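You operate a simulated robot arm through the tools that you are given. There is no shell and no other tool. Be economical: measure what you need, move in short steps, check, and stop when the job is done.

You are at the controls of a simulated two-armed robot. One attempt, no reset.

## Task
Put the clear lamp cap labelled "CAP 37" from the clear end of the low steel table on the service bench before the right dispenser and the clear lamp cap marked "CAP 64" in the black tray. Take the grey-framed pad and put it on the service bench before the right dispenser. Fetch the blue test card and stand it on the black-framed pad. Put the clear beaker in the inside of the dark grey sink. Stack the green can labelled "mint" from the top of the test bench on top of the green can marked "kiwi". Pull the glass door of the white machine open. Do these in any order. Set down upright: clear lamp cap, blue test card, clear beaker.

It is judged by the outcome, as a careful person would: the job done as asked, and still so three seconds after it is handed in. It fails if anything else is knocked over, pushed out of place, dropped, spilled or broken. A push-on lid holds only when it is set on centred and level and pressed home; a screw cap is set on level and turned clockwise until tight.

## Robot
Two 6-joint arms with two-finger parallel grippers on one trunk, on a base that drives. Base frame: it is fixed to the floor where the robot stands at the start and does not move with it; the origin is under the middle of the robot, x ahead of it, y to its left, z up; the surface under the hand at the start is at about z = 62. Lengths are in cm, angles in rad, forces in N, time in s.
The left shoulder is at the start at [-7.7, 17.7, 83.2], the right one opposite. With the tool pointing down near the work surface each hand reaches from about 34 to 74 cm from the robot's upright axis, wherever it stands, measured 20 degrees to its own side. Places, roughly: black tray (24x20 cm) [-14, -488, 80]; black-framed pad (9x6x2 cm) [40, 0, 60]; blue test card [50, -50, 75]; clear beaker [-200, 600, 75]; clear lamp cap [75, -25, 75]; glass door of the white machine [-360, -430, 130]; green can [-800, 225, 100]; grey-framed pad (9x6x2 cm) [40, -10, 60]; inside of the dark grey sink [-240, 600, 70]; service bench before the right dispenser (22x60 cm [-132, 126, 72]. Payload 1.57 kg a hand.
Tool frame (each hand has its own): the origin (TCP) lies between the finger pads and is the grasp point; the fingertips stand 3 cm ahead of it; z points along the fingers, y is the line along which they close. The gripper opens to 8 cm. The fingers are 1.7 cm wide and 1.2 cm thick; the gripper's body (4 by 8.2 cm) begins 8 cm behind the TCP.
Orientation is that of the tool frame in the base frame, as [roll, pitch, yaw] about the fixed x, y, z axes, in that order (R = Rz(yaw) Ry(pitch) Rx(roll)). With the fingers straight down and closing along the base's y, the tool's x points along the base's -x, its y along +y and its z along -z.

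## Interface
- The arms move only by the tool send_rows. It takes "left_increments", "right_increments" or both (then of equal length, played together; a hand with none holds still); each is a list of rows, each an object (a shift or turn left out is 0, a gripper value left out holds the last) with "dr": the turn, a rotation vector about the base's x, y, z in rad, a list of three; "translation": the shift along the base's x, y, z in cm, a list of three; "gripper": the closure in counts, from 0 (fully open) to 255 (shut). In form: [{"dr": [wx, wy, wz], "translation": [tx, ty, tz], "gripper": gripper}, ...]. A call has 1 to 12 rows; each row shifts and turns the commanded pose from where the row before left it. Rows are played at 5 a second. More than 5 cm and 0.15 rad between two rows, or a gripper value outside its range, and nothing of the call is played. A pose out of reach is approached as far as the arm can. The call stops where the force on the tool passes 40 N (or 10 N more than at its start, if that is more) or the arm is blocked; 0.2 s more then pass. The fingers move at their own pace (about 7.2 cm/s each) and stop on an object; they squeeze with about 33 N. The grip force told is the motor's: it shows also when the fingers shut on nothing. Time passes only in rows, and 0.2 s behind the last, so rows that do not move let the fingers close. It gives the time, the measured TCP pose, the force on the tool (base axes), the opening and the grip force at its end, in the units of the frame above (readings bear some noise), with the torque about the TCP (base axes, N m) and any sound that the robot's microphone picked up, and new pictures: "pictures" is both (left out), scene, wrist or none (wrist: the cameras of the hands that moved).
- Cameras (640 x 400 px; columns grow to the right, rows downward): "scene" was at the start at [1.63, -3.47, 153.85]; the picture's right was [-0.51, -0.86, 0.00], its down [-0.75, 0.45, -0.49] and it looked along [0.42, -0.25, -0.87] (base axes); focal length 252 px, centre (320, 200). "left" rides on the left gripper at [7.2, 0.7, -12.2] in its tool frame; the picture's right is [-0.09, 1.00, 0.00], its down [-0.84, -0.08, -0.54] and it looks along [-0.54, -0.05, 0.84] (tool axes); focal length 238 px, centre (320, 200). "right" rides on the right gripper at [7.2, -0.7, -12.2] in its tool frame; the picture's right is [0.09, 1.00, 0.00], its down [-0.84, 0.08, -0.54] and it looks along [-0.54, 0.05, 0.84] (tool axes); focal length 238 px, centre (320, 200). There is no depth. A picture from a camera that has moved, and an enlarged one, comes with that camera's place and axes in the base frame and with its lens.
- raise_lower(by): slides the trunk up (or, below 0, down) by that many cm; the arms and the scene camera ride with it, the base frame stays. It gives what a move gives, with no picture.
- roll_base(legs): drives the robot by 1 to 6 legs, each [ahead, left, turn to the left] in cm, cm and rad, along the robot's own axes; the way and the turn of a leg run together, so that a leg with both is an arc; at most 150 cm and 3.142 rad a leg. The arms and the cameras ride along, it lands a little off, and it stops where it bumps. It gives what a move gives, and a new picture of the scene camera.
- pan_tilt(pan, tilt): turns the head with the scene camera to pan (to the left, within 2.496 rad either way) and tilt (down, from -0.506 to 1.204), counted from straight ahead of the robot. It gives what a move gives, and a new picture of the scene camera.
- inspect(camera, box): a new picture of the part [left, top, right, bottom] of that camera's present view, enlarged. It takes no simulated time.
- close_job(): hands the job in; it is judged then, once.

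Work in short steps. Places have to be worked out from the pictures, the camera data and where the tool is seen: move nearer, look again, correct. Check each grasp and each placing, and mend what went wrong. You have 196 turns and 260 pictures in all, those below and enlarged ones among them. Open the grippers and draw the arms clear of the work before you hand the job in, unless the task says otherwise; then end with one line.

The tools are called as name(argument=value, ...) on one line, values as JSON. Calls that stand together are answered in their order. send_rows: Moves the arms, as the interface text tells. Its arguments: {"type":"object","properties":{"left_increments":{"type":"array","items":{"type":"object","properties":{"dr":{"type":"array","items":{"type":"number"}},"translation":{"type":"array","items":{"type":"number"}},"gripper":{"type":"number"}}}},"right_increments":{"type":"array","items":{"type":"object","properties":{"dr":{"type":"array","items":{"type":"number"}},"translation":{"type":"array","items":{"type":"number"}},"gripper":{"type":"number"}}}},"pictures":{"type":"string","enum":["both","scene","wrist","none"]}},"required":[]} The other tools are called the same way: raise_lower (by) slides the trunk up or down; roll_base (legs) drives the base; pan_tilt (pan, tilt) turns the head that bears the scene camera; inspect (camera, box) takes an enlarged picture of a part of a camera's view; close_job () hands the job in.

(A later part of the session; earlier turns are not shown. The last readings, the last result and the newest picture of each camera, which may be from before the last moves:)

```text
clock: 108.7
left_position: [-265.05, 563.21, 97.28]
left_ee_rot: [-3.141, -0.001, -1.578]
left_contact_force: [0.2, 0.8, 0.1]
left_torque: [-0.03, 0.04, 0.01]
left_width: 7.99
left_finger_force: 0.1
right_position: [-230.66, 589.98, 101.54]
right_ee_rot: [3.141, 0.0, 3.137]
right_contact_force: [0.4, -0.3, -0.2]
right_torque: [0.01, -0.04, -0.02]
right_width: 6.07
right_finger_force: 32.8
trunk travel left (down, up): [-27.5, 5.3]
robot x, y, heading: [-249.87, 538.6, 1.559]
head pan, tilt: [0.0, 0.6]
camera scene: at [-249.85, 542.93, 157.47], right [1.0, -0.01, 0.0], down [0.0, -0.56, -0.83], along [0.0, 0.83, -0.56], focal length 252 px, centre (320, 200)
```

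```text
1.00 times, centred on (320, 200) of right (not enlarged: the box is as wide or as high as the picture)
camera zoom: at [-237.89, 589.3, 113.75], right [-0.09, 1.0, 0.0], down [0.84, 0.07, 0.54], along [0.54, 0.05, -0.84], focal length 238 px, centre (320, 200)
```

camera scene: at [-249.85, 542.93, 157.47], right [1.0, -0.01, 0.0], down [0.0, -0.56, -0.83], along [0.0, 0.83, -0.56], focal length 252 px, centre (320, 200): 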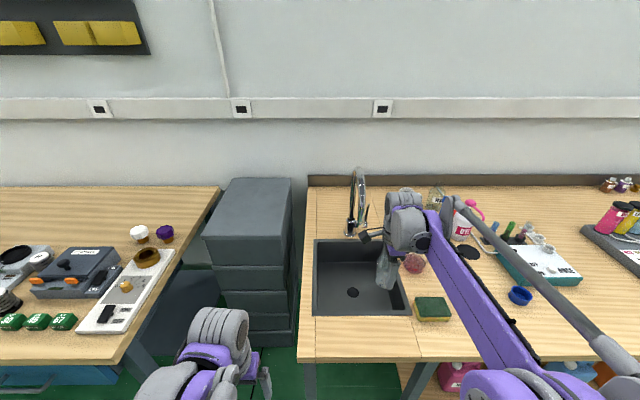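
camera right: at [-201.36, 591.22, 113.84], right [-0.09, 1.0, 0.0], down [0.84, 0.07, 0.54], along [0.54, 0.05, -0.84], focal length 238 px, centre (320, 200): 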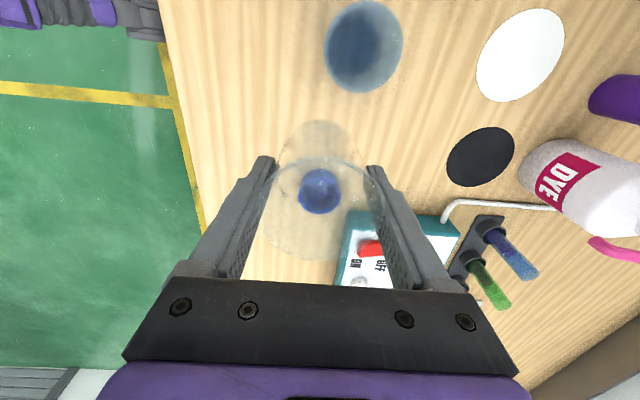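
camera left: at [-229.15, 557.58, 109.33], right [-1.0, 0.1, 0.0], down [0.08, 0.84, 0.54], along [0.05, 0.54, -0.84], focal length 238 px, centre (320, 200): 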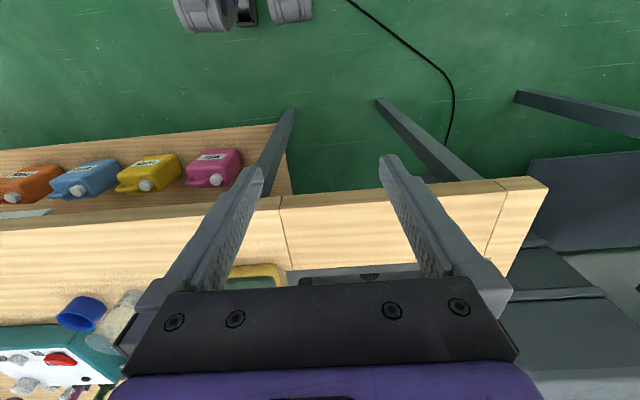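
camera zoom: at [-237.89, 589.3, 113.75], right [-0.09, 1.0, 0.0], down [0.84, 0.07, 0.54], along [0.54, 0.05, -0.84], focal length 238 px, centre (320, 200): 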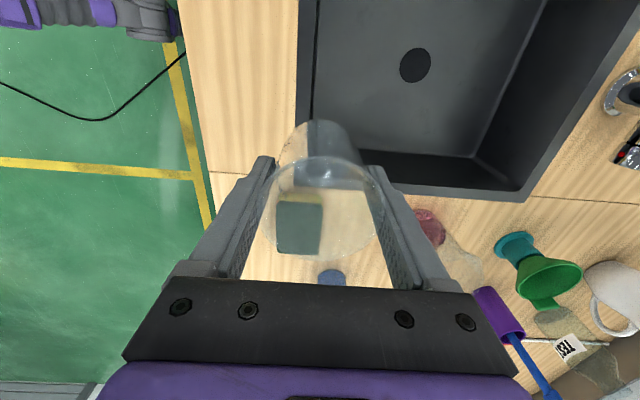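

I move over the front-right part of the sink floor, beside the drain, and descend.

send_rows(right_increments=[{"translation": [-0.4, 4, 0]}, {"translation": [0, 3.5, 0]}, {"translation": [0, 0, -5]}, {"translation": [0, 0, -5]}, {"translation": [0, 0, -5]}, {"translation": [0, 0, -4.5]}, {}], pictures="wrist")

```text
clock: 110.3
left_position: [-265.15, 563.38, 97.3]
left_ee_rot: [3.141, -0.001, -1.577]
left_contact_force: [0.7, -0.3, -0.4]
left_torque: [-0.01, -0.04, 0.01]
left_width: 8.02
left_finger_force: 0.1
right_position: [-231.07, 597.36, 82.18]
right_ee_rot: [-3.141, 0.001, 3.136]
right_contact_force: [0.6, 1.2, -0.4]
right_torque: [0.02, 0.03, -0.01]
right_width: 6.05
right_finger_force: 32.8
trunk travel left (down, up): [-27.5, 5.3]
robot x, y, heading: [-249.88, 538.05, 1.568]
head pan, tilt: [0.0, 0.6]
camera right: at [-238.3, 596.77, 94.35], right [-0.09, 1.0, 0.0], down [0.84, 0.07, 0.54], along [0.54, 0.05, -0.84], focal length 238 px, centre (320, 200)
```

right: 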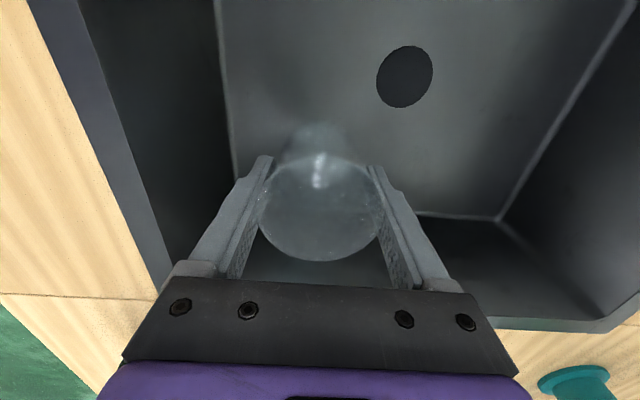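

send_rows(right_increments=[{"translation": [0, 0, -1.5]}, {"translation": [0, 0, -1]}, {"translation": [0, 0, -0.5]}, {"translation": [0, 0, -0.5]}, {"translation": [0, 0, -0.4]}, {"translation": [0, 0, -0.3]}, {}], pictures="none")

```text
clock: 111.9
left_position: [-265.0, 563.32, 97.28]
left_ee_rot: [-3.141, 0.0, -1.579]
left_contact_force: [0.8, 0.5, -0.2]
left_torque: [-0.05, -0.01, 0.03]
left_width: 8.01
left_finger_force: 0.1
right_position: [-231.09, 597.34, 77.83]
right_ee_rot: [3.141, -0.001, 3.137]
right_contact_force: [-0.2, 0.5, -0.8]
right_torque: [0.03, -0.04, -0.04]
right_width: 6.06
right_finger_force: 33.0
trunk travel left (down, up): [-27.5, 5.3]
robot x, y, heading: [-250.03, 537.97, 1.564]
head pan, tilt: [0.0, 0.6]
```

send_rows(right_increments=[{"translation": [0, 0, -0.4]}, {"translation": [0, 0, -0.3]}, {"translation": [0, 0, -0.3]}, {"translation": [0, 0, -0.3]}, {"translation": [0, 0, -0.3]}, {"translation": [0, 0, -0.3]}, {}], pictures="wrist")

```text
clock: 113.5
left_position: [-265.19, 563.2, 97.32]
left_ee_rot: [-3.141, 0.004, -1.577]
left_contact_force: [-0.5, -0.2, 0.5]
left_torque: [-0.02, 0.01, -0.02]
left_width: 7.98
left_finger_force: 0.1
right_position: [-231.21, 597.31, 76.09]
right_ee_rot: [3.14, 0.003, 3.136]
right_contact_force: [0.5, 4.8, 25.3]
right_torque: [0.18, 0.1, -0.01]
right_width: 6.08
right_finger_force: 33.0
trunk travel left (down, up): [-27.5, 5.3]
robot x, y, heading: [-249.9, 538.55, 1.561]
head pan, tilt: [0.0, 0.6]
camera right: at [-238.3, 596.7, 88.38], right [-0.09, 1.0, 0.0], down [0.84, 0.07, 0.54], along [0.54, 0.05, -0.84], focal length 238 px, centre (320, 200)
```

right: 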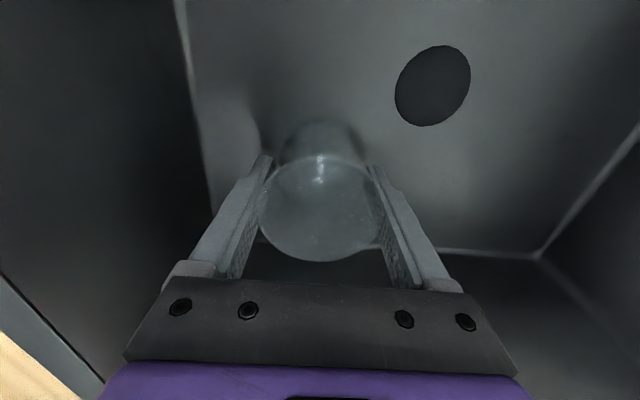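

The beaker touches the sink floor at TCP z≈76.1. I ease up, open and raise straight out.

send_rows(right_increments=[{"translation": [0, 0, 0.2]}, {"gripper": 60}, {"gripper": 0}, {"gripper": 0}, {"translation": [0, 0, 3]}, {"translation": [0, 0, 5]}, {"translation": [0, 0, 5]}, {"translation": [0, 0, 5]}, {"translation": [0, 0, 5]}, {"translation": [0, -4, 1]}, {"translation": [0, -4, 0]}], pictures="both")

```text
clock: 115.9
left_position: [-265.09, 563.24, 97.26]
left_ee_rot: [-3.142, -0.001, -1.575]
left_contact_force: [0.6, -0.3, 0.3]
left_torque: [0.0, -0.01, 0.01]
left_width: 8.03
left_finger_force: 0.1
right_position: [-231.14, 589.16, 100.25]
right_ee_rot: [3.141, 0.0, 3.137]
right_contact_force: [0.0, -1.2, -0.2]
right_torque: [-0.02, 0.02, -0.01]
right_width: 8.0
right_finger_force: 0.1
trunk travel left (down, up): [-27.5, 5.3]
robot x, y, heading: [-250.18, 538.1, 1.564]
head pan, tilt: [0.0, 0.6]
camera scene: at [-249.84, 542.75, 157.48], right [1.0, -0.01, 0.0], down [0.0, -0.56, -0.83], along [0.0, 0.83, -0.56], focal length 252 px, centre (320, 200)
camera right: at [-238.31, 588.62, 112.45], right [-0.09, 1.0, 0.0], down [0.84, 0.07, 0.54], along [0.54, 0.05, -0.84], focal length 238 px, centre (320, 200)
```

scene: 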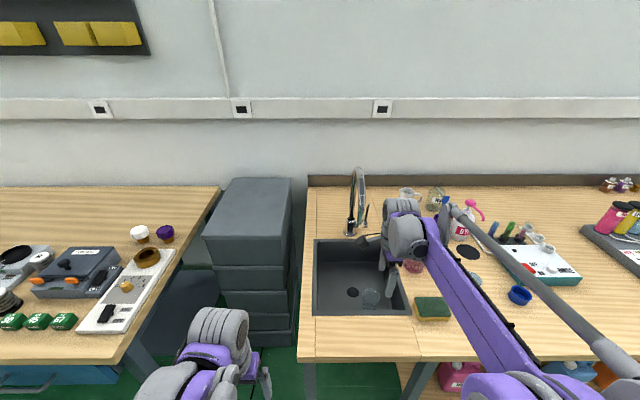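
right: 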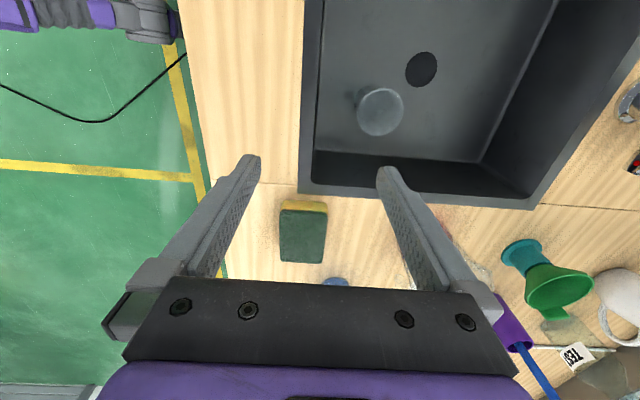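

The beaker stands in the sink. I put the right hand back to neutral, then drive toward the test bench around (-800,225), stopping at about (-640,325) to look.

send_rows(right_increments=[{"translation": [0, -2, 0], "dr": [0, 0, 0.1428]}, {"translation": [0, -2, 0], "dr": [0, 0, 0.1428]}, {"translation": [0, -2, 0], "dr": [0, 0, 0.1428]}, {"translation": [0, -2, 0], "dr": [0, 0, 0.1428]}, {"translation": [0, -1, 0], "dr": [0, 0, 0.1428]}, {"dr": [0, 0, 0.1428]}, {"dr": [0, 0, 0.1428]}, {"dr": [0, 0, 0.1428]}, {"dr": [0, 0, 0.1428]}, {"dr": [0, 0, 0.1428]}, {"dr": [0, 0, 0.1428]}], pictures="none")

roll_base(legs=[[-60, 0, 0], [0, 0, 1.575], [130, 51, 0], [130, 51, 0], [120, 51, 0]])

pan_tilt(pan=0.35, tilt=0.4)

```text
clock: 118.3
left_position: [-265.16, 563.36, 97.27]
left_ee_rot: [3.14, 0.001, -1.578]
left_contact_force: [0.5, 0.0, 0.7]
left_torque: [0.0, 0.01, 0.0]
left_width: 7.99
left_finger_force: 0.1
right_position: [-231.14, 580.22, 100.32]
right_ee_rot: [-3.141, 0.001, -1.573]
right_contact_force: [-1.3, 0.3, 0.6]
right_torque: [0.01, -0.02, 0.01]
right_width: 8.02
right_finger_force: 0.2
trunk travel left (down, up): [-27.5, 5.3]
robot x, y, heading: [-249.88, 538.36, 1.569]
head pan, tilt: [0.0, 0.6]
```

```text
clock: 144.8
left_position: [-655.59, 313.02, 97.16]
left_ee_rot: [-3.141, -0.001, 0.0]
left_contact_force: [0.1, 0.1, -0.5]
left_torque: [-0.01, 0.02, -0.01]
left_width: 8.0
left_finger_force: 0.0
right_position: [-672.69, 346.95, 100.2]
right_ee_rot: [-3.141, 0.001, -0.002]
right_contact_force: [0.2, -0.8, 0.3]
right_torque: [-0.01, 0.01, 0.0]
right_width: 7.98
right_finger_force: 0.2
trunk travel left (down, up): [-27.5, 5.3]
robot x, y, heading: [-630.36, 328.08, 3.141]
head pan, tilt: [0.0, 0.6]
camera scene: at [-635.11, 328.16, 157.48], right [0.0, 1.0, 0.0], down [0.56, 0.0, -0.83], along [-0.83, 0.0, -0.56], focal length 252 px, centre (320, 200)
```

scene: 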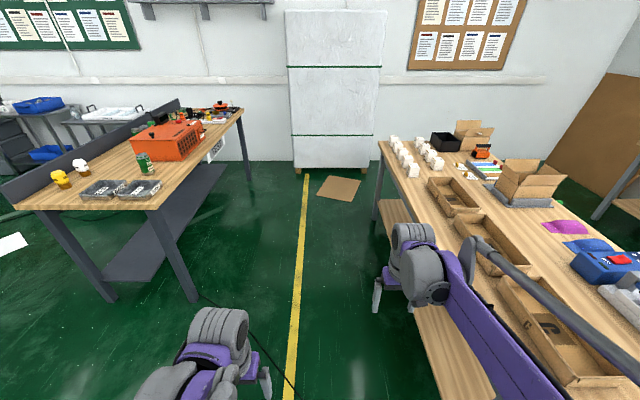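

```text
clock: 145.6
left_position: [-655.4, 313.02, 97.36]
left_ee_rot: [3.14, 0.0, -0.002]
left_contact_force: [0.2, 0.1, -0.4]
left_torque: [0.0, -0.03, 0.02]
left_width: 8.03
left_finger_force: 0.1
right_position: [-672.56, 346.93, 100.15]
right_ee_rot: [3.141, 0.0, -0.002]
right_contact_force: [0.0, -0.2, 1.1]
right_torque: [-0.01, 0.0, -0.01]
right_width: 8.0
right_finger_force: 0.1
trunk travel left (down, up): [-27.5, 5.3]
robot x, y, heading: [-630.38, 328.31, 3.141]
head pan, tilt: [0.351, 0.4]
camera scene: at [-634.97, 324.98, 159.3], right [-0.34, 0.94, 0.0], down [0.37, 0.13, -0.92], along [-0.87, -0.31, -0.39], focal length 252 px, centre (320, 200)
```

scene: 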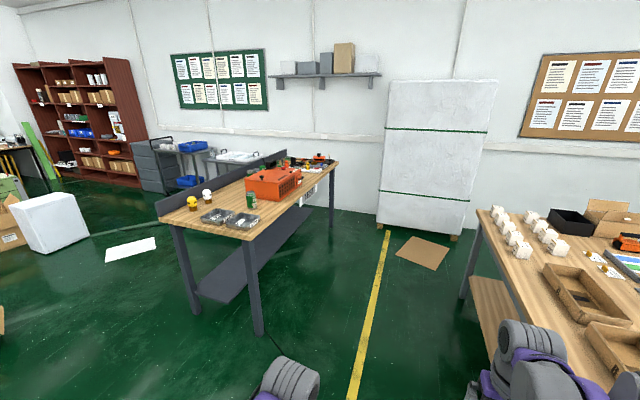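

inspect(camera="scene", box=[150, 140, 350, 250])

inspect(camera="scene", box=[240, 140, 340, 210])

```text
3.20 times, centred on (250, 195) of scene
camera zoom: at [-634.97, 324.98, 159.3], right [-0.34, 0.94, 0.0], down [0.37, 0.13, -0.92], along [-0.87, -0.31, -0.39], focal length 805 px, centre (544, 216)
```

zoom: 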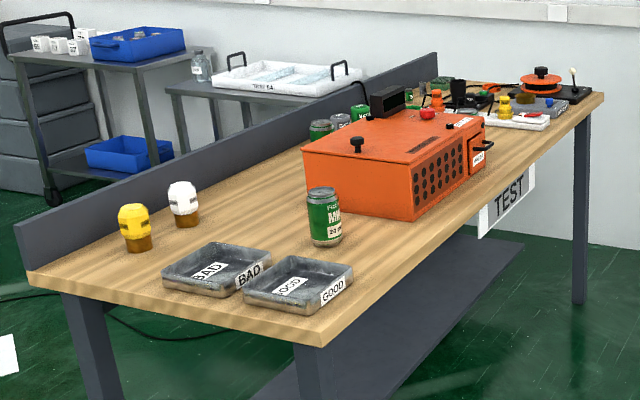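

```text
5.71 times, centred on (290, 175) of scene
camera zoom: at [-634.97, 324.98, 159.3], right [-0.34, 0.94, 0.0], down [0.37, 0.13, -0.92], along [-0.87, -0.31, -0.39], focal length 1437 px, centre (491, 343)
```

zoom: 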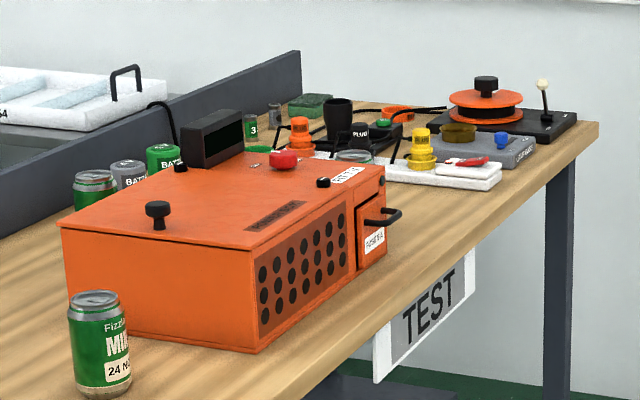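

The near can (label MI.. "24") is on the bench at about (-766,229), and another green can stands behind the orange box. I drive alongside the bench front and turn to face it.

roll_base(legs=[[140, 0, 0], [0, 0, 1.571]])

pan_tilt(pan=0.0, tilt=0.6)

```text
clock: 156.4
left_position: [-756.4, 303.12, 97.21]
left_ee_rot: [-3.141, 0.001, 1.552]
left_contact_force: [-0.2, -0.5, -0.6]
left_torque: [0.0, 0.01, -0.02]
left_width: 7.99
left_finger_force: 0.0
right_position: [-790.45, 286.41, 100.21]
right_ee_rot: [-3.141, -0.001, 1.553]
right_contact_force: [0.7, -0.9, -0.3]
right_torque: [-0.01, 0.01, -0.01]
right_width: 8.02
right_finger_force: 0.1
trunk travel left (down, up): [-27.5, 5.3]
robot x, y, heading: [-770.83, 328.16, -1.588]
head pan, tilt: [0.351, 0.4]
camera scene: at [-767.92, 323.53, 159.31], right [-0.95, -0.33, 0.0], down [-0.13, 0.37, -0.92], along [0.3, -0.87, -0.39], focal length 252 px, centre (320, 200)
```

scene: 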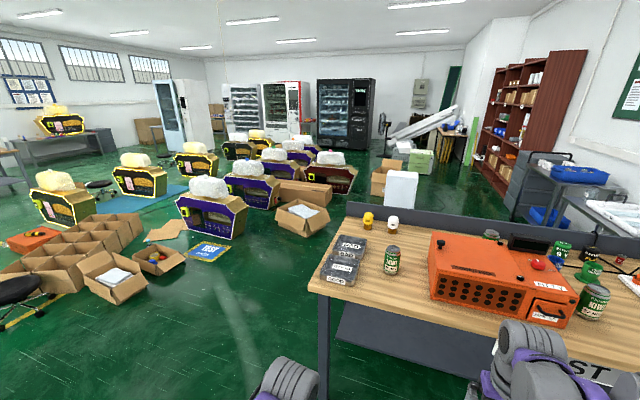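

```text
clock: 157.2
left_position: [-756.27, 303.07, 97.27]
left_ee_rot: [-3.142, -0.001, 1.552]
left_contact_force: [-0.2, 0.5, -0.8]
left_torque: [-0.02, 0.0, 0.0]
left_width: 8.01
left_finger_force: 0.1
right_position: [-790.5, 286.41, 100.21]
right_ee_rot: [3.141, 0.001, 1.552]
right_contact_force: [0.2, 0.8, 0.0]
right_torque: [0.01, 0.02, 0.0]
right_width: 7.98
right_finger_force: 0.1
trunk travel left (down, up): [-27.5, 5.3]
robot x, y, heading: [-771.16, 328.2, -1.589]
head pan, tilt: [0.0, 0.6]
camera scene: at [-771.1, 323.45, 157.49], right [-1.0, 0.02, 0.0], down [0.01, 0.56, -0.83], along [-0.01, -0.83, -0.56], focal length 252 px, centre (320, 200)
```

scene: 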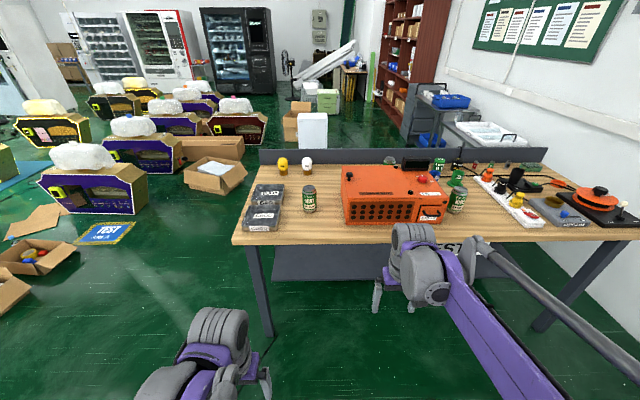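

inspect(camera="scene", box=[420, 150, 540, 225])

inspect(camera="scene", box=[240, 140, 420, 240])

```text
5.33 times, centred on (480, 188) of scene
camera zoom: at [-771.1, 323.45, 157.49], right [-1.0, 0.02, 0.0], down [0.01, 0.56, -0.83], along [-0.01, -0.83, -0.56], focal length 1341 px, centre (-533, 267)
```

zoom: 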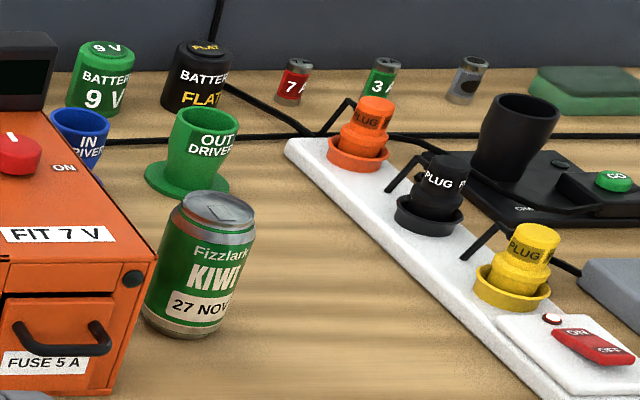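

```text
3.56 times, centred on (330, 190) of scene
camera zoom: at [-771.1, 323.45, 157.49], right [-1.0, 0.02, 0.0], down [0.01, 0.56, -0.83], along [-0.01, -0.83, -0.56], focal length 894 px, centre (284, 236)
```

zoom: 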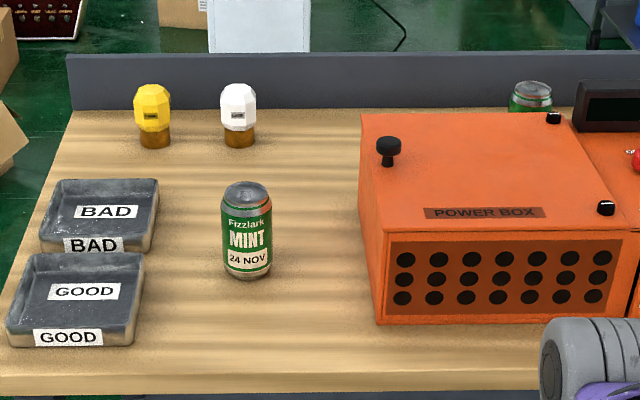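

Mint (24 NOV) is at about (-767.4,228) with its top at z≈100. Kiwi (27 NOV) is at about (-835.5,229), and the bench top is at z≈86.7. I raise the trunk and hands, then drive in with mint ahead of the right hand.

raise_lower(by=5.2)

send_rows(right_increments=[{"translation": [0, 0, 4]}, {"translation": [0, 0, 4]}, {"translation": [0, 0, 2]}], left_increments=[{"translation": [0, 0, 4]}, {"translation": [0, 0, 4]}, {"translation": [0, 0, 2]}], pictures="none")

roll_base(legs=[[40, 24, 0.018]])

inspect(camera="right", box=[0, 0, 640, 400])

```text
clock: 158.2
left_position: [-756.36, 303.23, 102.36]
left_ee_rot: [-3.141, -0.001, 1.551]
left_contact_force: [0.4, 0.7, 0.8]
left_torque: [-0.04, -0.01, 0.0]
left_width: 8.0
left_finger_force: 0.1
right_position: [-790.49, 286.49, 105.32]
right_ee_rot: [3.141, 0.002, 1.552]
right_contact_force: [-0.1, -0.7, -1.1]
right_torque: [-0.02, 0.03, -0.03]
right_width: 7.99
right_finger_force: 0.1
trunk travel left (down, up): [-32.7, 0.1]
robot x, y, heading: [-771.04, 328.39, -1.584]
head pan, tilt: [0.0, 0.6]
```

```text
clock: 159.0
left_position: [-756.41, 302.99, 112.38]
left_ee_rot: [-3.14, -0.001, 1.552]
left_contact_force: [-0.3, -0.5, -0.6]
left_torque: [0.0, -0.03, -0.03]
left_width: 7.97
left_finger_force: 0.1
right_position: [-790.49, 286.41, 115.37]
right_ee_rot: [3.14, -0.001, 1.552]
right_contact_force: [0.3, 0.4, 0.7]
right_torque: [0.01, 0.0, -0.02]
right_width: 8.0
right_finger_force: 0.0
trunk travel left (down, up): [-32.7, 0.1]
robot x, y, heading: [-770.88, 328.16, -1.591]
head pan, tilt: [0.0, 0.6]
```

```text
clock: 161.8
left_position: [-732.18, 262.93, 112.47]
left_ee_rot: [3.14, 0.001, 1.574]
left_contact_force: [0.4, 1.2, -0.5]
left_torque: [-0.01, 0.0, 0.0]
left_width: 7.97
left_finger_force: 0.2
right_position: [-765.93, 245.61, 115.3]
right_ee_rot: [3.141, 0.0, 1.574]
right_contact_force: [-0.9, 0.4, 0.7]
right_torque: [-0.02, -0.02, 0.0]
right_width: 8.0
right_finger_force: 0.0
trunk travel left (down, up): [-32.7, 0.1]
robot x, y, heading: [-747.64, 288.0, -1.564]
head pan, tilt: [0.0, 0.6]
camera scene: at [-747.34, 283.23, 162.93], right [-1.0, 0.0, 0.0], down [0.0, 0.56, -0.83], along [0.0, -0.83, -0.56], focal length 252 px, centre (320, 200)
```

scene: 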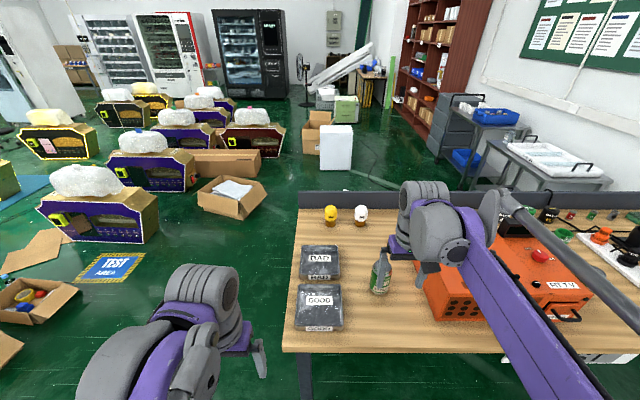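

```text
1.00 times, centred on (320, 200) of right (not enlarged: the box is as wide or as high as the picture)
camera zoom: at [-766.56, 252.81, 127.52], right [1.0, 0.1, 0.0], down [0.08, -0.84, 0.54], along [0.05, -0.54, -0.84], focal length 238 px, centre (320, 200)
```

zoom: 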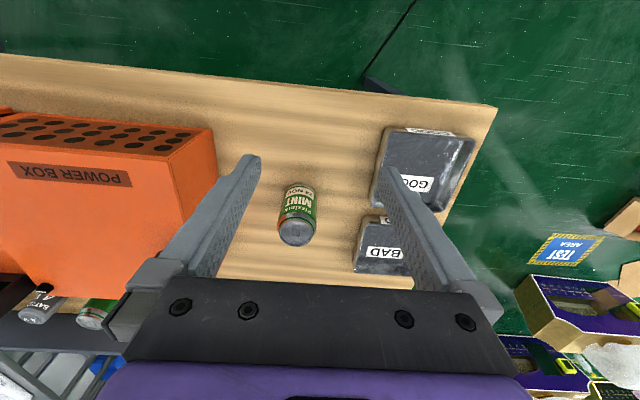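

Mint is confirmed at (-768,228.4). I move above it and partly down.

send_rows(right_increments=[{"translation": [-1, -4.5, 0]}, {"translation": [-1, -4.5, 0]}, {"translation": [0, -4.5, 0]}, {"translation": [0, -3.8, 0]}, {"translation": [0, 0, -5]}, {"translation": [0, 0, -4]}, {}], pictures="wrist")

```text
clock: 163.4
left_position: [-732.18, 262.77, 112.49]
left_ee_rot: [3.14, -0.001, 1.575]
left_contact_force: [0.1, 0.6, 0.2]
left_torque: [-0.01, 0.01, 0.01]
left_width: 7.98
left_finger_force: 0.1
right_position: [-767.91, 228.22, 106.32]
right_ee_rot: [3.14, 0.002, 1.574]
right_contact_force: [0.0, -0.2, -0.2]
right_torque: [0.01, 0.01, 0.01]
right_width: 7.99
right_finger_force: 0.1
trunk travel left (down, up): [-32.7, 0.1]
robot x, y, heading: [-747.77, 287.83, -1.564]
head pan, tilt: [0.0, 0.6]
camera right: at [-768.61, 235.4, 118.49], right [1.0, 0.1, 0.0], down [0.08, -0.84, 0.54], along [0.05, -0.54, -0.84], focal length 238 px, centre (320, 200)
```

right: 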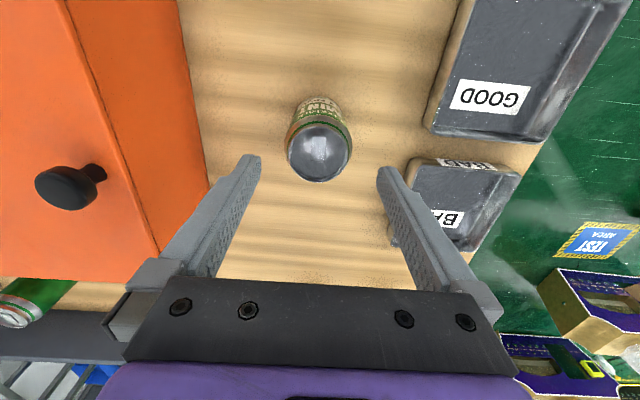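

send_rows(right_increments=[{"translation": [0, -0.2, -4]}, {"translation": [0, 0, -4]}, {"translation": [0, 0, -3.3]}, {}, {"gripper": 255}, {"gripper": 255}, {"gripper": 255}], pictures="wrist")

```text
clock: 165.0
left_position: [-732.19, 262.92, 112.46]
left_ee_rot: [-3.141, -0.001, 1.576]
left_contact_force: [0.1, -0.5, 1.2]
left_torque: [-0.01, -0.01, -0.01]
left_width: 8.0
left_finger_force: 0.2
right_position: [-767.76, 228.0, 95.02]
right_ee_rot: [-3.141, 0.001, 1.575]
right_contact_force: [0.6, 0.4, 0.7]
right_torque: [-0.01, 0.03, -0.03]
right_width: 6.5
right_finger_force: 32.8
trunk travel left (down, up): [-32.7, 0.1]
robot x, y, heading: [-747.74, 288.07, -1.562]
head pan, tilt: [0.0, 0.6]
camera right: at [-768.51, 235.26, 107.18], right [1.0, 0.1, 0.0], down [0.08, -0.84, 0.54], along [0.05, -0.54, -0.84], focal length 238 px, centre (320, 200)
```

right: 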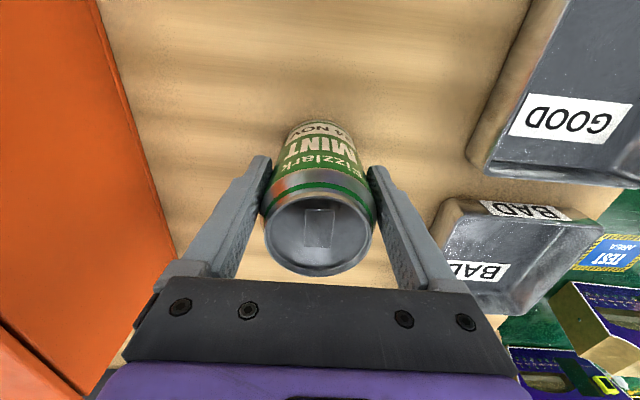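

Mint is gripped (6.5 cm). I lift it 22 cm and slide the robot right toward kiwi.

send_rows(right_increments=[{"translation": [0, 0, 3]}, {"translation": [0, 0, 5]}, {"translation": [0, 0, 5]}, {"translation": [0, 0, 5]}, {"translation": [0, 0, 4]}, {}], pictures="none")

roll_base(legs=[[0, -66, -0.008]])

inspect(camera="right", box=[0, 0, 640, 400])

```text
clock: 166.4
left_position: [-732.21, 262.93, 112.42]
left_ee_rot: [-3.141, 0.001, 1.575]
left_contact_force: [0.4, 0.9, 0.5]
left_torque: [0.03, 0.0, 0.02]
left_width: 8.01
left_finger_force: 0.0
right_position: [-767.87, 228.01, 117.1]
right_ee_rot: [-3.141, 0.0, 1.575]
right_contact_force: [0.5, 0.3, -3.8]
right_torque: [0.02, 0.03, 0.0]
right_width: 6.48
right_finger_force: 33.5
trunk travel left (down, up): [-32.7, 0.1]
robot x, y, heading: [-747.14, 287.84, -1.568]
head pan, tilt: [0.0, 0.6]
```

```text
clock: 172.6
left_position: [-797.96, 262.89, 112.41]
left_ee_rot: [-3.141, 0.0, 1.561]
left_contact_force: [1.1, -0.3, 0.1]
left_torque: [-0.03, -0.01, 0.01]
left_width: 8.01
left_finger_force: 0.0
right_position: [-834.14, 228.26, 116.99]
right_ee_rot: [3.14, 0.0, 1.562]
right_contact_force: [-0.6, 0.5, -3.4]
right_torque: [0.03, -0.02, 0.03]
right_width: 6.47
right_finger_force: 33.3
trunk travel left (down, up): [-32.7, 0.1]
robot x, y, heading: [-812.99, 287.73, -1.581]
head pan, tilt: [0.0, 0.6]
camera scene: at [-812.82, 283.27, 162.94], right [-1.0, 0.01, 0.0], down [0.0, 0.57, -0.82], along [-0.01, -0.82, -0.57], focal length 252 px, centre (320, 200)
```

scene: 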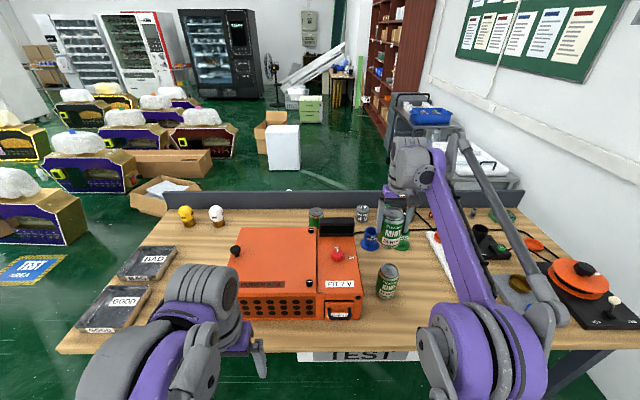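

```text
1.00 times, centred on (320, 200) of right (not enlarged: the box is as wide or as high as the picture)
camera zoom: at [-834.66, 235.6, 129.22], right [1.0, 0.08, 0.0], down [0.07, -0.84, 0.54], along [0.05, -0.54, -0.84], focal length 238 px, centre (320, 200)
```

zoom: 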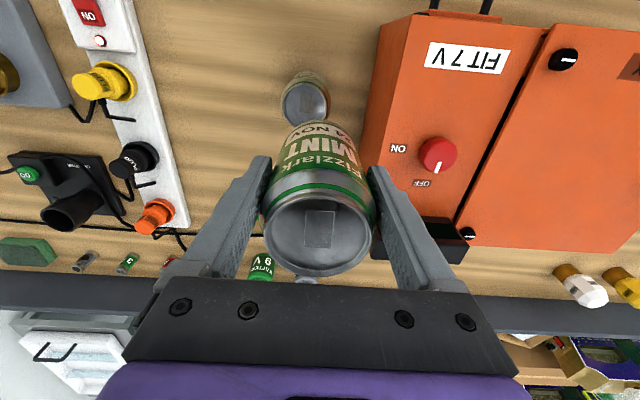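

inspect(camera="right", box=[260, 50, 360, 130])

inspect(camera="scene", box=[340, 180, 440, 310])

```text
5.00 times, centred on (310, 90) of right
camera zoom: at [-834.66, 235.6, 129.22], right [1.0, 0.08, 0.0], down [0.07, -0.84, 0.54], along [0.05, -0.54, -0.84], focal length 1192 px, centre (370, 750)
```

zoom: 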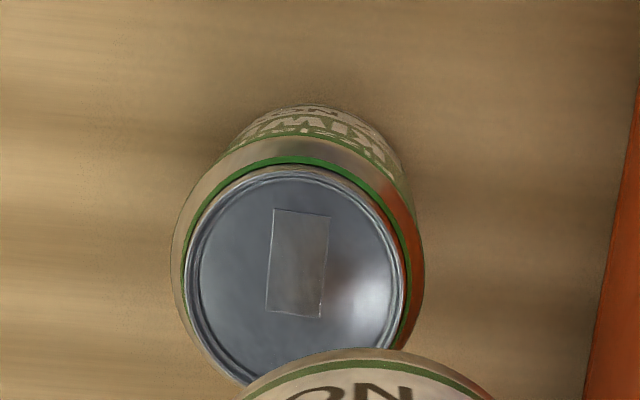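

```text
3.08 times, centred on (390, 245) of scene
camera zoom: at [-812.82, 283.27, 162.94], right [-1.0, 0.01, 0.0], down [0.0, 0.57, -0.82], along [-0.01, -0.82, -0.57], focal length 774 px, centre (105, 62)
```

zoom: 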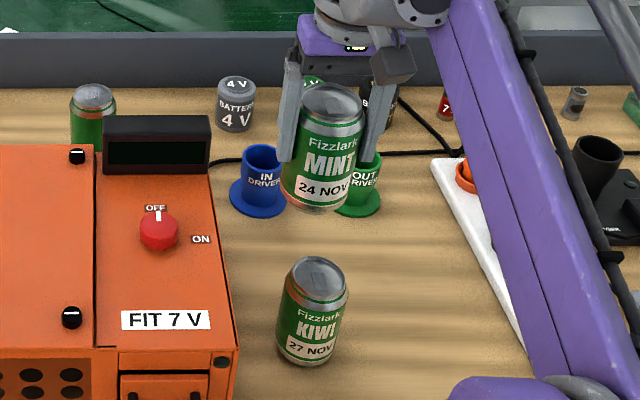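

Both views agree that kiwi's lid is centred at about (-836.0,229.5). I align over it and descend to about 1.5 cm above.

send_rows(right_increments=[{"translation": [-1.85, 1.25, 0]}, {"translation": [0, 0, -4]}, {"translation": [0, 0, -4]}, {}], pictures="both")

inspect(camera="scene", box=[340, 180, 440, 310])

```text
clock: 173.6
left_position: [-797.93, 262.79, 112.45]
left_ee_rot: [-3.141, 0.0, 1.561]
left_contact_force: [-0.4, -0.2, 0.2]
left_torque: [0.01, -0.02, -0.02]
left_width: 8.0
left_finger_force: 0.2
right_position: [-835.97, 229.55, 109.03]
right_ee_rot: [-3.142, 0.0, 1.562]
right_contact_force: [1.4, -1.0, -3.8]
right_torque: [0.03, 0.03, 0.01]
right_width: 6.49
right_finger_force: 33.3
trunk travel left (down, up): [-32.7, 0.1]
robot x, y, heading: [-813.11, 287.77, -1.578]
head pan, tilt: [0.0, 0.6]
camera scene: at [-812.82, 283.3, 162.94], right [-1.0, 0.01, 0.0], down [0.0, 0.56, -0.83], along [-0.01, -0.83, -0.56], focal length 252 px, centre (320, 200)
camera right: at [-836.54, 236.85, 121.2], right [1.0, 0.08, 0.0], down [0.07, -0.84, 0.54], along [0.05, -0.54, -0.84], focal length 238 px, centre (320, 200)
```

scene: 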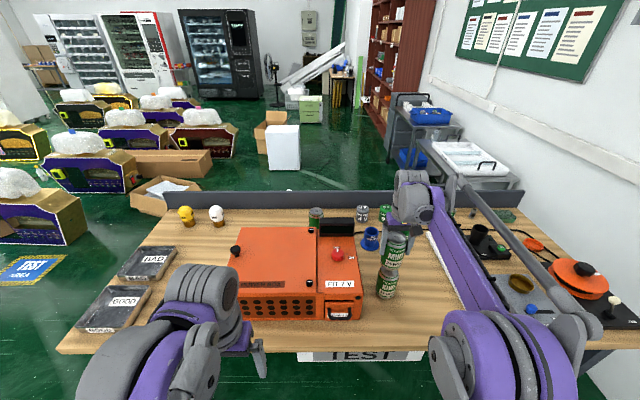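
right: 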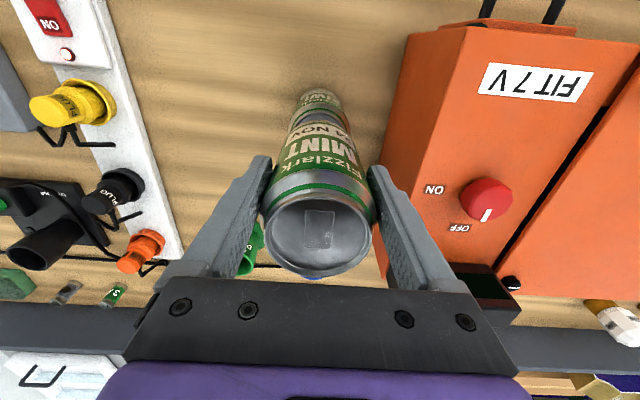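

```text
3.08 times, centred on (390, 245) of scene
camera zoom: at [-812.82, 283.3, 162.94], right [-1.0, 0.01, 0.0], down [0.0, 0.56, -0.83], along [-0.01, -0.83, -0.56], focal length 774 px, centre (105, 62)
```

zoom: 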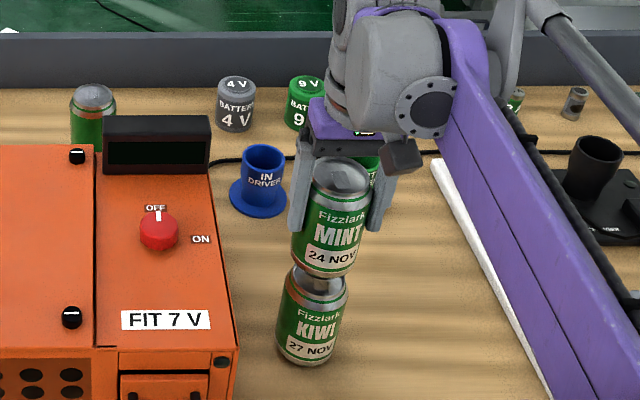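

After correcting for the view's constant offset, mint and kiwi are concentric to about 2–3 mm. I lower slowly.

send_rows(right_increments=[{"translation": [0, 0, -0.6]}, {"translation": [0, 0, -0.3]}, {"translation": [0, 0, -0.2]}, {"translation": [0, 0, -0.2]}, {"translation": [0, 0, -0.2]}, {}], pictures="none")

```text
clock: 175.0
left_position: [-797.87, 262.88, 112.46]
left_ee_rot: [-3.142, 0.001, 1.562]
left_contact_force: [0.2, -0.3, -0.3]
left_torque: [-0.01, -0.02, 0.02]
left_width: 7.99
left_finger_force: 0.0
right_position: [-835.92, 229.63, 107.39]
right_ee_rot: [3.141, 0.0, 1.562]
right_contact_force: [-0.6, -0.1, -2.5]
right_torque: [0.05, -0.01, -0.03]
right_width: 6.48
right_finger_force: 32.6
trunk travel left (down, up): [-32.7, 0.1]
robot x, y, heading: [-812.47, 288.05, -1.573]
head pan, tilt: [0.0, 0.6]
```

send_rows(right_increments=[{"translation": [0, 0, -0.15]}, {"translation": [0, 0, -0.15]}, {}], pictures="none")

```text
clock: 175.8
left_position: [-797.93, 262.85, 112.54]
left_ee_rot: [3.14, 0.001, 1.562]
left_contact_force: [-0.3, 0.0, -0.1]
left_torque: [-0.01, -0.03, 0.02]
left_width: 7.98
left_finger_force: 0.0
right_position: [-835.96, 229.55, 107.09]
right_ee_rot: [-3.141, 0.0, 1.562]
right_contact_force: [0.2, -0.4, -3.1]
right_torque: [0.02, -0.04, 0.0]
right_width: 6.45
right_finger_force: 33.1
trunk travel left (down, up): [-32.7, 0.1]
robot x, y, heading: [-812.92, 288.03, -1.581]
head pan, tilt: [0.0, 0.6]
```

send_rows(right_increments=[{"translation": [0, 0, -0.15]}, {"translation": [0, 0, -0.15]}, {"translation": [0, 0, -0.15]}, {}], pictures="none")

```text
clock: 176.8
left_position: [-797.92, 263.0, 112.51]
left_ee_rot: [-3.141, 0.0, 1.561]
left_contact_force: [0.2, 0.9, -0.1]
left_torque: [0.01, 0.01, 0.01]
left_width: 8.0
left_finger_force: 0.1
right_position: [-835.87, 229.84, 106.93]
right_ee_rot: [3.142, 0.004, 1.562]
right_contact_force: [-2.1, -3.5, 33.5]
right_torque: [-0.22, 0.22, -0.05]
right_width: 6.43
right_finger_force: 32.9
trunk travel left (down, up): [-32.7, 0.1]
robot x, y, heading: [-813.18, 288.1, -1.581]
head pan, tilt: [0.0, 0.6]
```

Contact with kiwi's lid. I ease off and check the view before releasing.

send_rows(right_increments=[{"translation": [0, 0, 0.25]}, {}], pictures="none")

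inspect(camera="scene", box=[350, 190, 430, 310])

```text
clock: 177.4
left_position: [-797.86, 263.04, 112.4]
left_ee_rot: [-3.141, 0.001, 1.562]
left_contact_force: [0.7, -0.4, 0.5]
left_torque: [0.0, 0.0, 0.02]
left_width: 8.02
left_finger_force: 0.0
right_position: [-835.98, 229.78, 106.92]
right_ee_rot: [3.141, 0.0, 1.561]
right_contact_force: [-1.3, 3.9, 8.3]
right_torque: [0.46, 0.1, 0.01]
right_width: 6.42
right_finger_force: 33.4
trunk travel left (down, up): [-32.7, 0.1]
robot x, y, heading: [-812.82, 288.06, -1.574]
head pan, tilt: [0.0, 0.6]
```

```text
3.33 times, centred on (390, 250) of scene
camera zoom: at [-812.8, 283.47, 162.93], right [-1.0, 0.01, 0.0], down [0.0, 0.56, -0.83], along [-0.01, -0.83, -0.56], focal length 838 px, centre (87, 33)
```

zoom: 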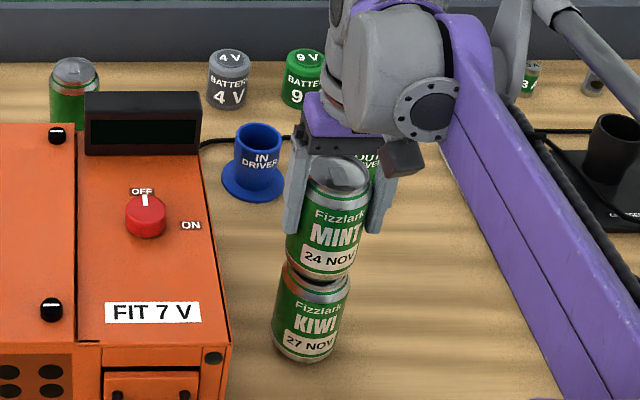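

Mint looks about 3 mm toward -x relative to kiwi. I lift slightly, nudge it +0.25 cm in x and set it down again.

send_rows(right_increments=[{"translation": [0, 0, 0.4]}, {"translation": [0.25, -0.1, 0]}, {}, {"translation": [0, 0, -0.3]}, {"translation": [0, 0, -0.15]}, {"translation": [0, 0, -0.1]}, {}], pictures="none")

inspect(camera="scene", box=[360, 220, 420, 300])

```text
clock: 179.0
left_position: [-797.94, 262.93, 112.35]
left_ee_rot: [3.141, 0.003, 1.562]
left_contact_force: [-0.5, 0.2, -0.9]
left_torque: [0.05, -0.02, 0.0]
left_width: 8.01
left_finger_force: 0.1
right_position: [-835.57, 229.61, 106.94]
right_ee_rot: [-3.14, 0.002, 1.561]
right_contact_force: [-1.6, -4.1, 15.0]
right_torque: [-0.3, 0.1, 0.03]
right_width: 6.43
right_finger_force: 32.6
trunk travel left (down, up): [-32.7, 0.1]
robot x, y, heading: [-812.72, 287.83, -1.581]
head pan, tilt: [0.0, 0.6]
```

```text
5.00 times, centred on (390, 260) of scene
camera zoom: at [-812.77, 283.41, 162.96], right [-1.0, 0.01, 0.0], down [0.0, 0.56, -0.83], along [-0.01, -0.83, -0.56], focal length 1257 px, centre (-30, -100)
```

zoom: 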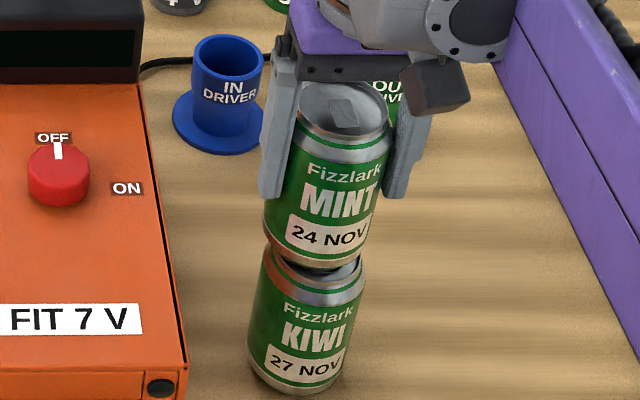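

inspect(camera="scene", box=[375, 255, 405, 280])

inspect(camera="right", box=[250, 60, 400, 200])

```text
16.00 times, centred on (390, 268) of scene
camera zoom: at [-812.77, 283.41, 162.96], right [-1.0, 0.01, 0.0], down [0.0, 0.56, -0.83], along [-0.01, -0.83, -0.56], focal length 4024 px, centre (-800, -880)
```

zoom: 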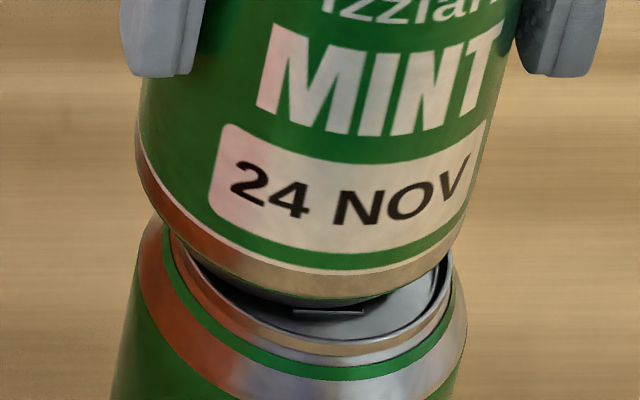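

```text
2.86 times, centred on (325, 130) of right
camera zoom: at [-836.2, 236.83, 119.18], right [1.0, 0.08, 0.0], down [0.07, -0.84, 0.54], along [0.04, -0.54, -0.84], focal length 681 px, centre (306, 400)
```

zoom: 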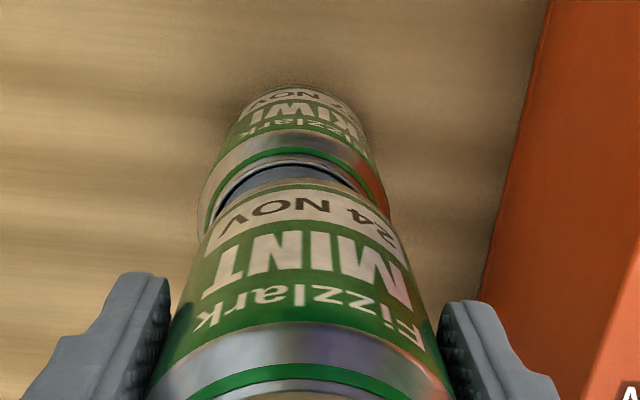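

The mint's base seems set back toward -y relative to kiwi's rim, so it may have tilted in the grip. I check the full wrist view.

inspect(camera="right", box=[220, 60, 420, 300])

inspect(camera="scene", box=[365, 215, 415, 300])

```text
1.67 times, centred on (320, 180) of right
camera zoom: at [-836.2, 236.83, 119.18], right [1.0, 0.08, 0.0], down [0.07, -0.84, 0.54], along [0.04, -0.54, -0.84], focal length 397 px, centre (320, 233)
```

zoom: 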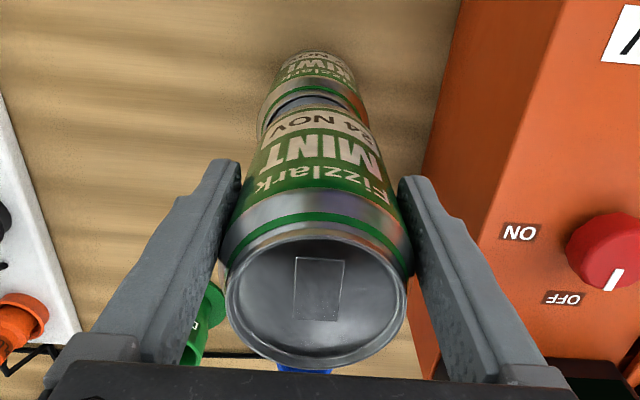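

```text
4.71 times, centred on (390, 258) of scene
camera zoom: at [-812.77, 283.41, 162.96], right [-1.0, 0.01, 0.0], down [0.0, 0.56, -0.83], along [-0.01, -0.83, -0.56], focal length 1183 px, centre (-9, -71)
```

zoom: 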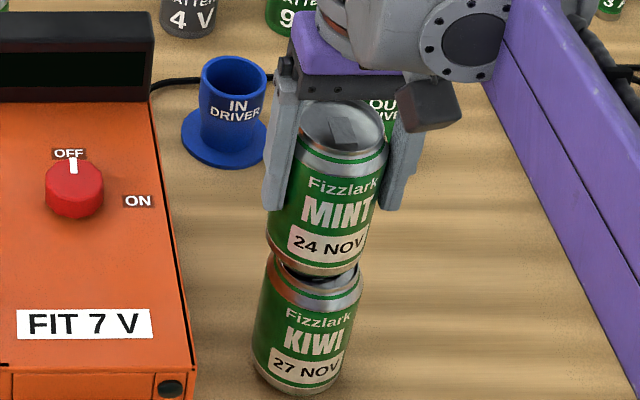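

send_rows(right_increments=[{"translation": [0, 0, 2]}, {"translation": [0, 0, 4]}, {}], pictures="wrist")

inspect(camera="right", box=[220, 60, 420, 300])

inspect(camera="scene", box=[360, 185, 420, 300])

```text
clock: 179.8
left_position: [-797.99, 262.74, 112.38]
left_ee_rot: [3.142, -0.001, 1.562]
left_contact_force: [0.3, -0.2, -0.3]
left_torque: [0.01, -0.02, 0.0]
left_width: 8.02
left_finger_force: 0.1
right_position: [-835.68, 229.53, 112.84]
right_ee_rot: [-3.141, 0.001, 1.563]
right_contact_force: [0.4, -1.0, -3.4]
right_torque: [0.05, 0.0, -0.04]
right_width: 6.4
right_finger_force: 32.6
trunk travel left (down, up): [-32.7, 0.1]
robot x, y, heading: [-812.92, 287.96, -1.577]
head pan, tilt: [0.0, 0.6]
camera right: at [-836.3, 236.67, 125.08], right [1.0, 0.08, 0.0], down [0.07, -0.84, 0.54], along [0.05, -0.54, -0.84], focal length 238 px, centre (320, 200)
```

right: 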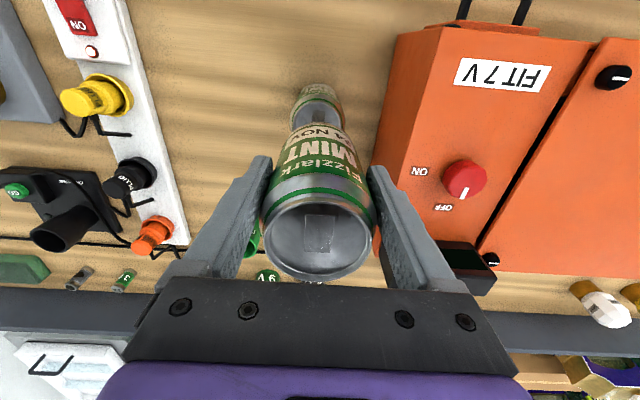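

```text
1.67 times, centred on (320, 180) of right
camera zoom: at [-836.3, 236.67, 125.08], right [1.0, 0.08, 0.0], down [0.07, -0.84, 0.54], along [0.05, -0.54, -0.84], focal length 397 px, centre (320, 233)
```

zoom: 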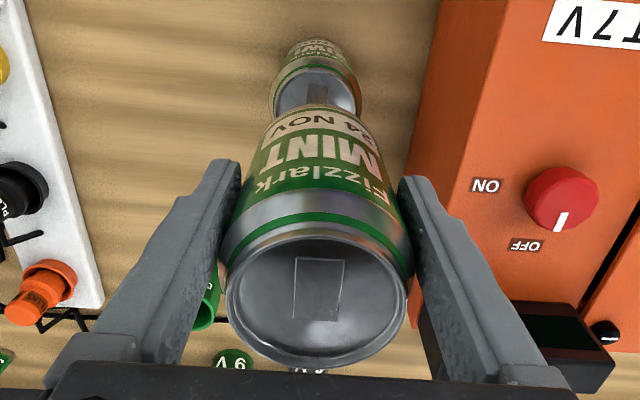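

```text
3.48 times, centred on (390, 242) of scene
camera zoom: at [-812.85, 283.24, 162.94], right [-1.0, 0.01, 0.0], down [0.0, 0.57, -0.82], along [-0.01, -0.82, -0.57], focal length 875 px, centre (76, 52)
```

zoom: 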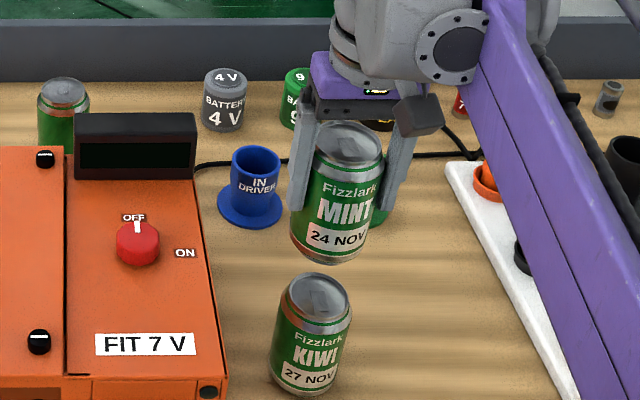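

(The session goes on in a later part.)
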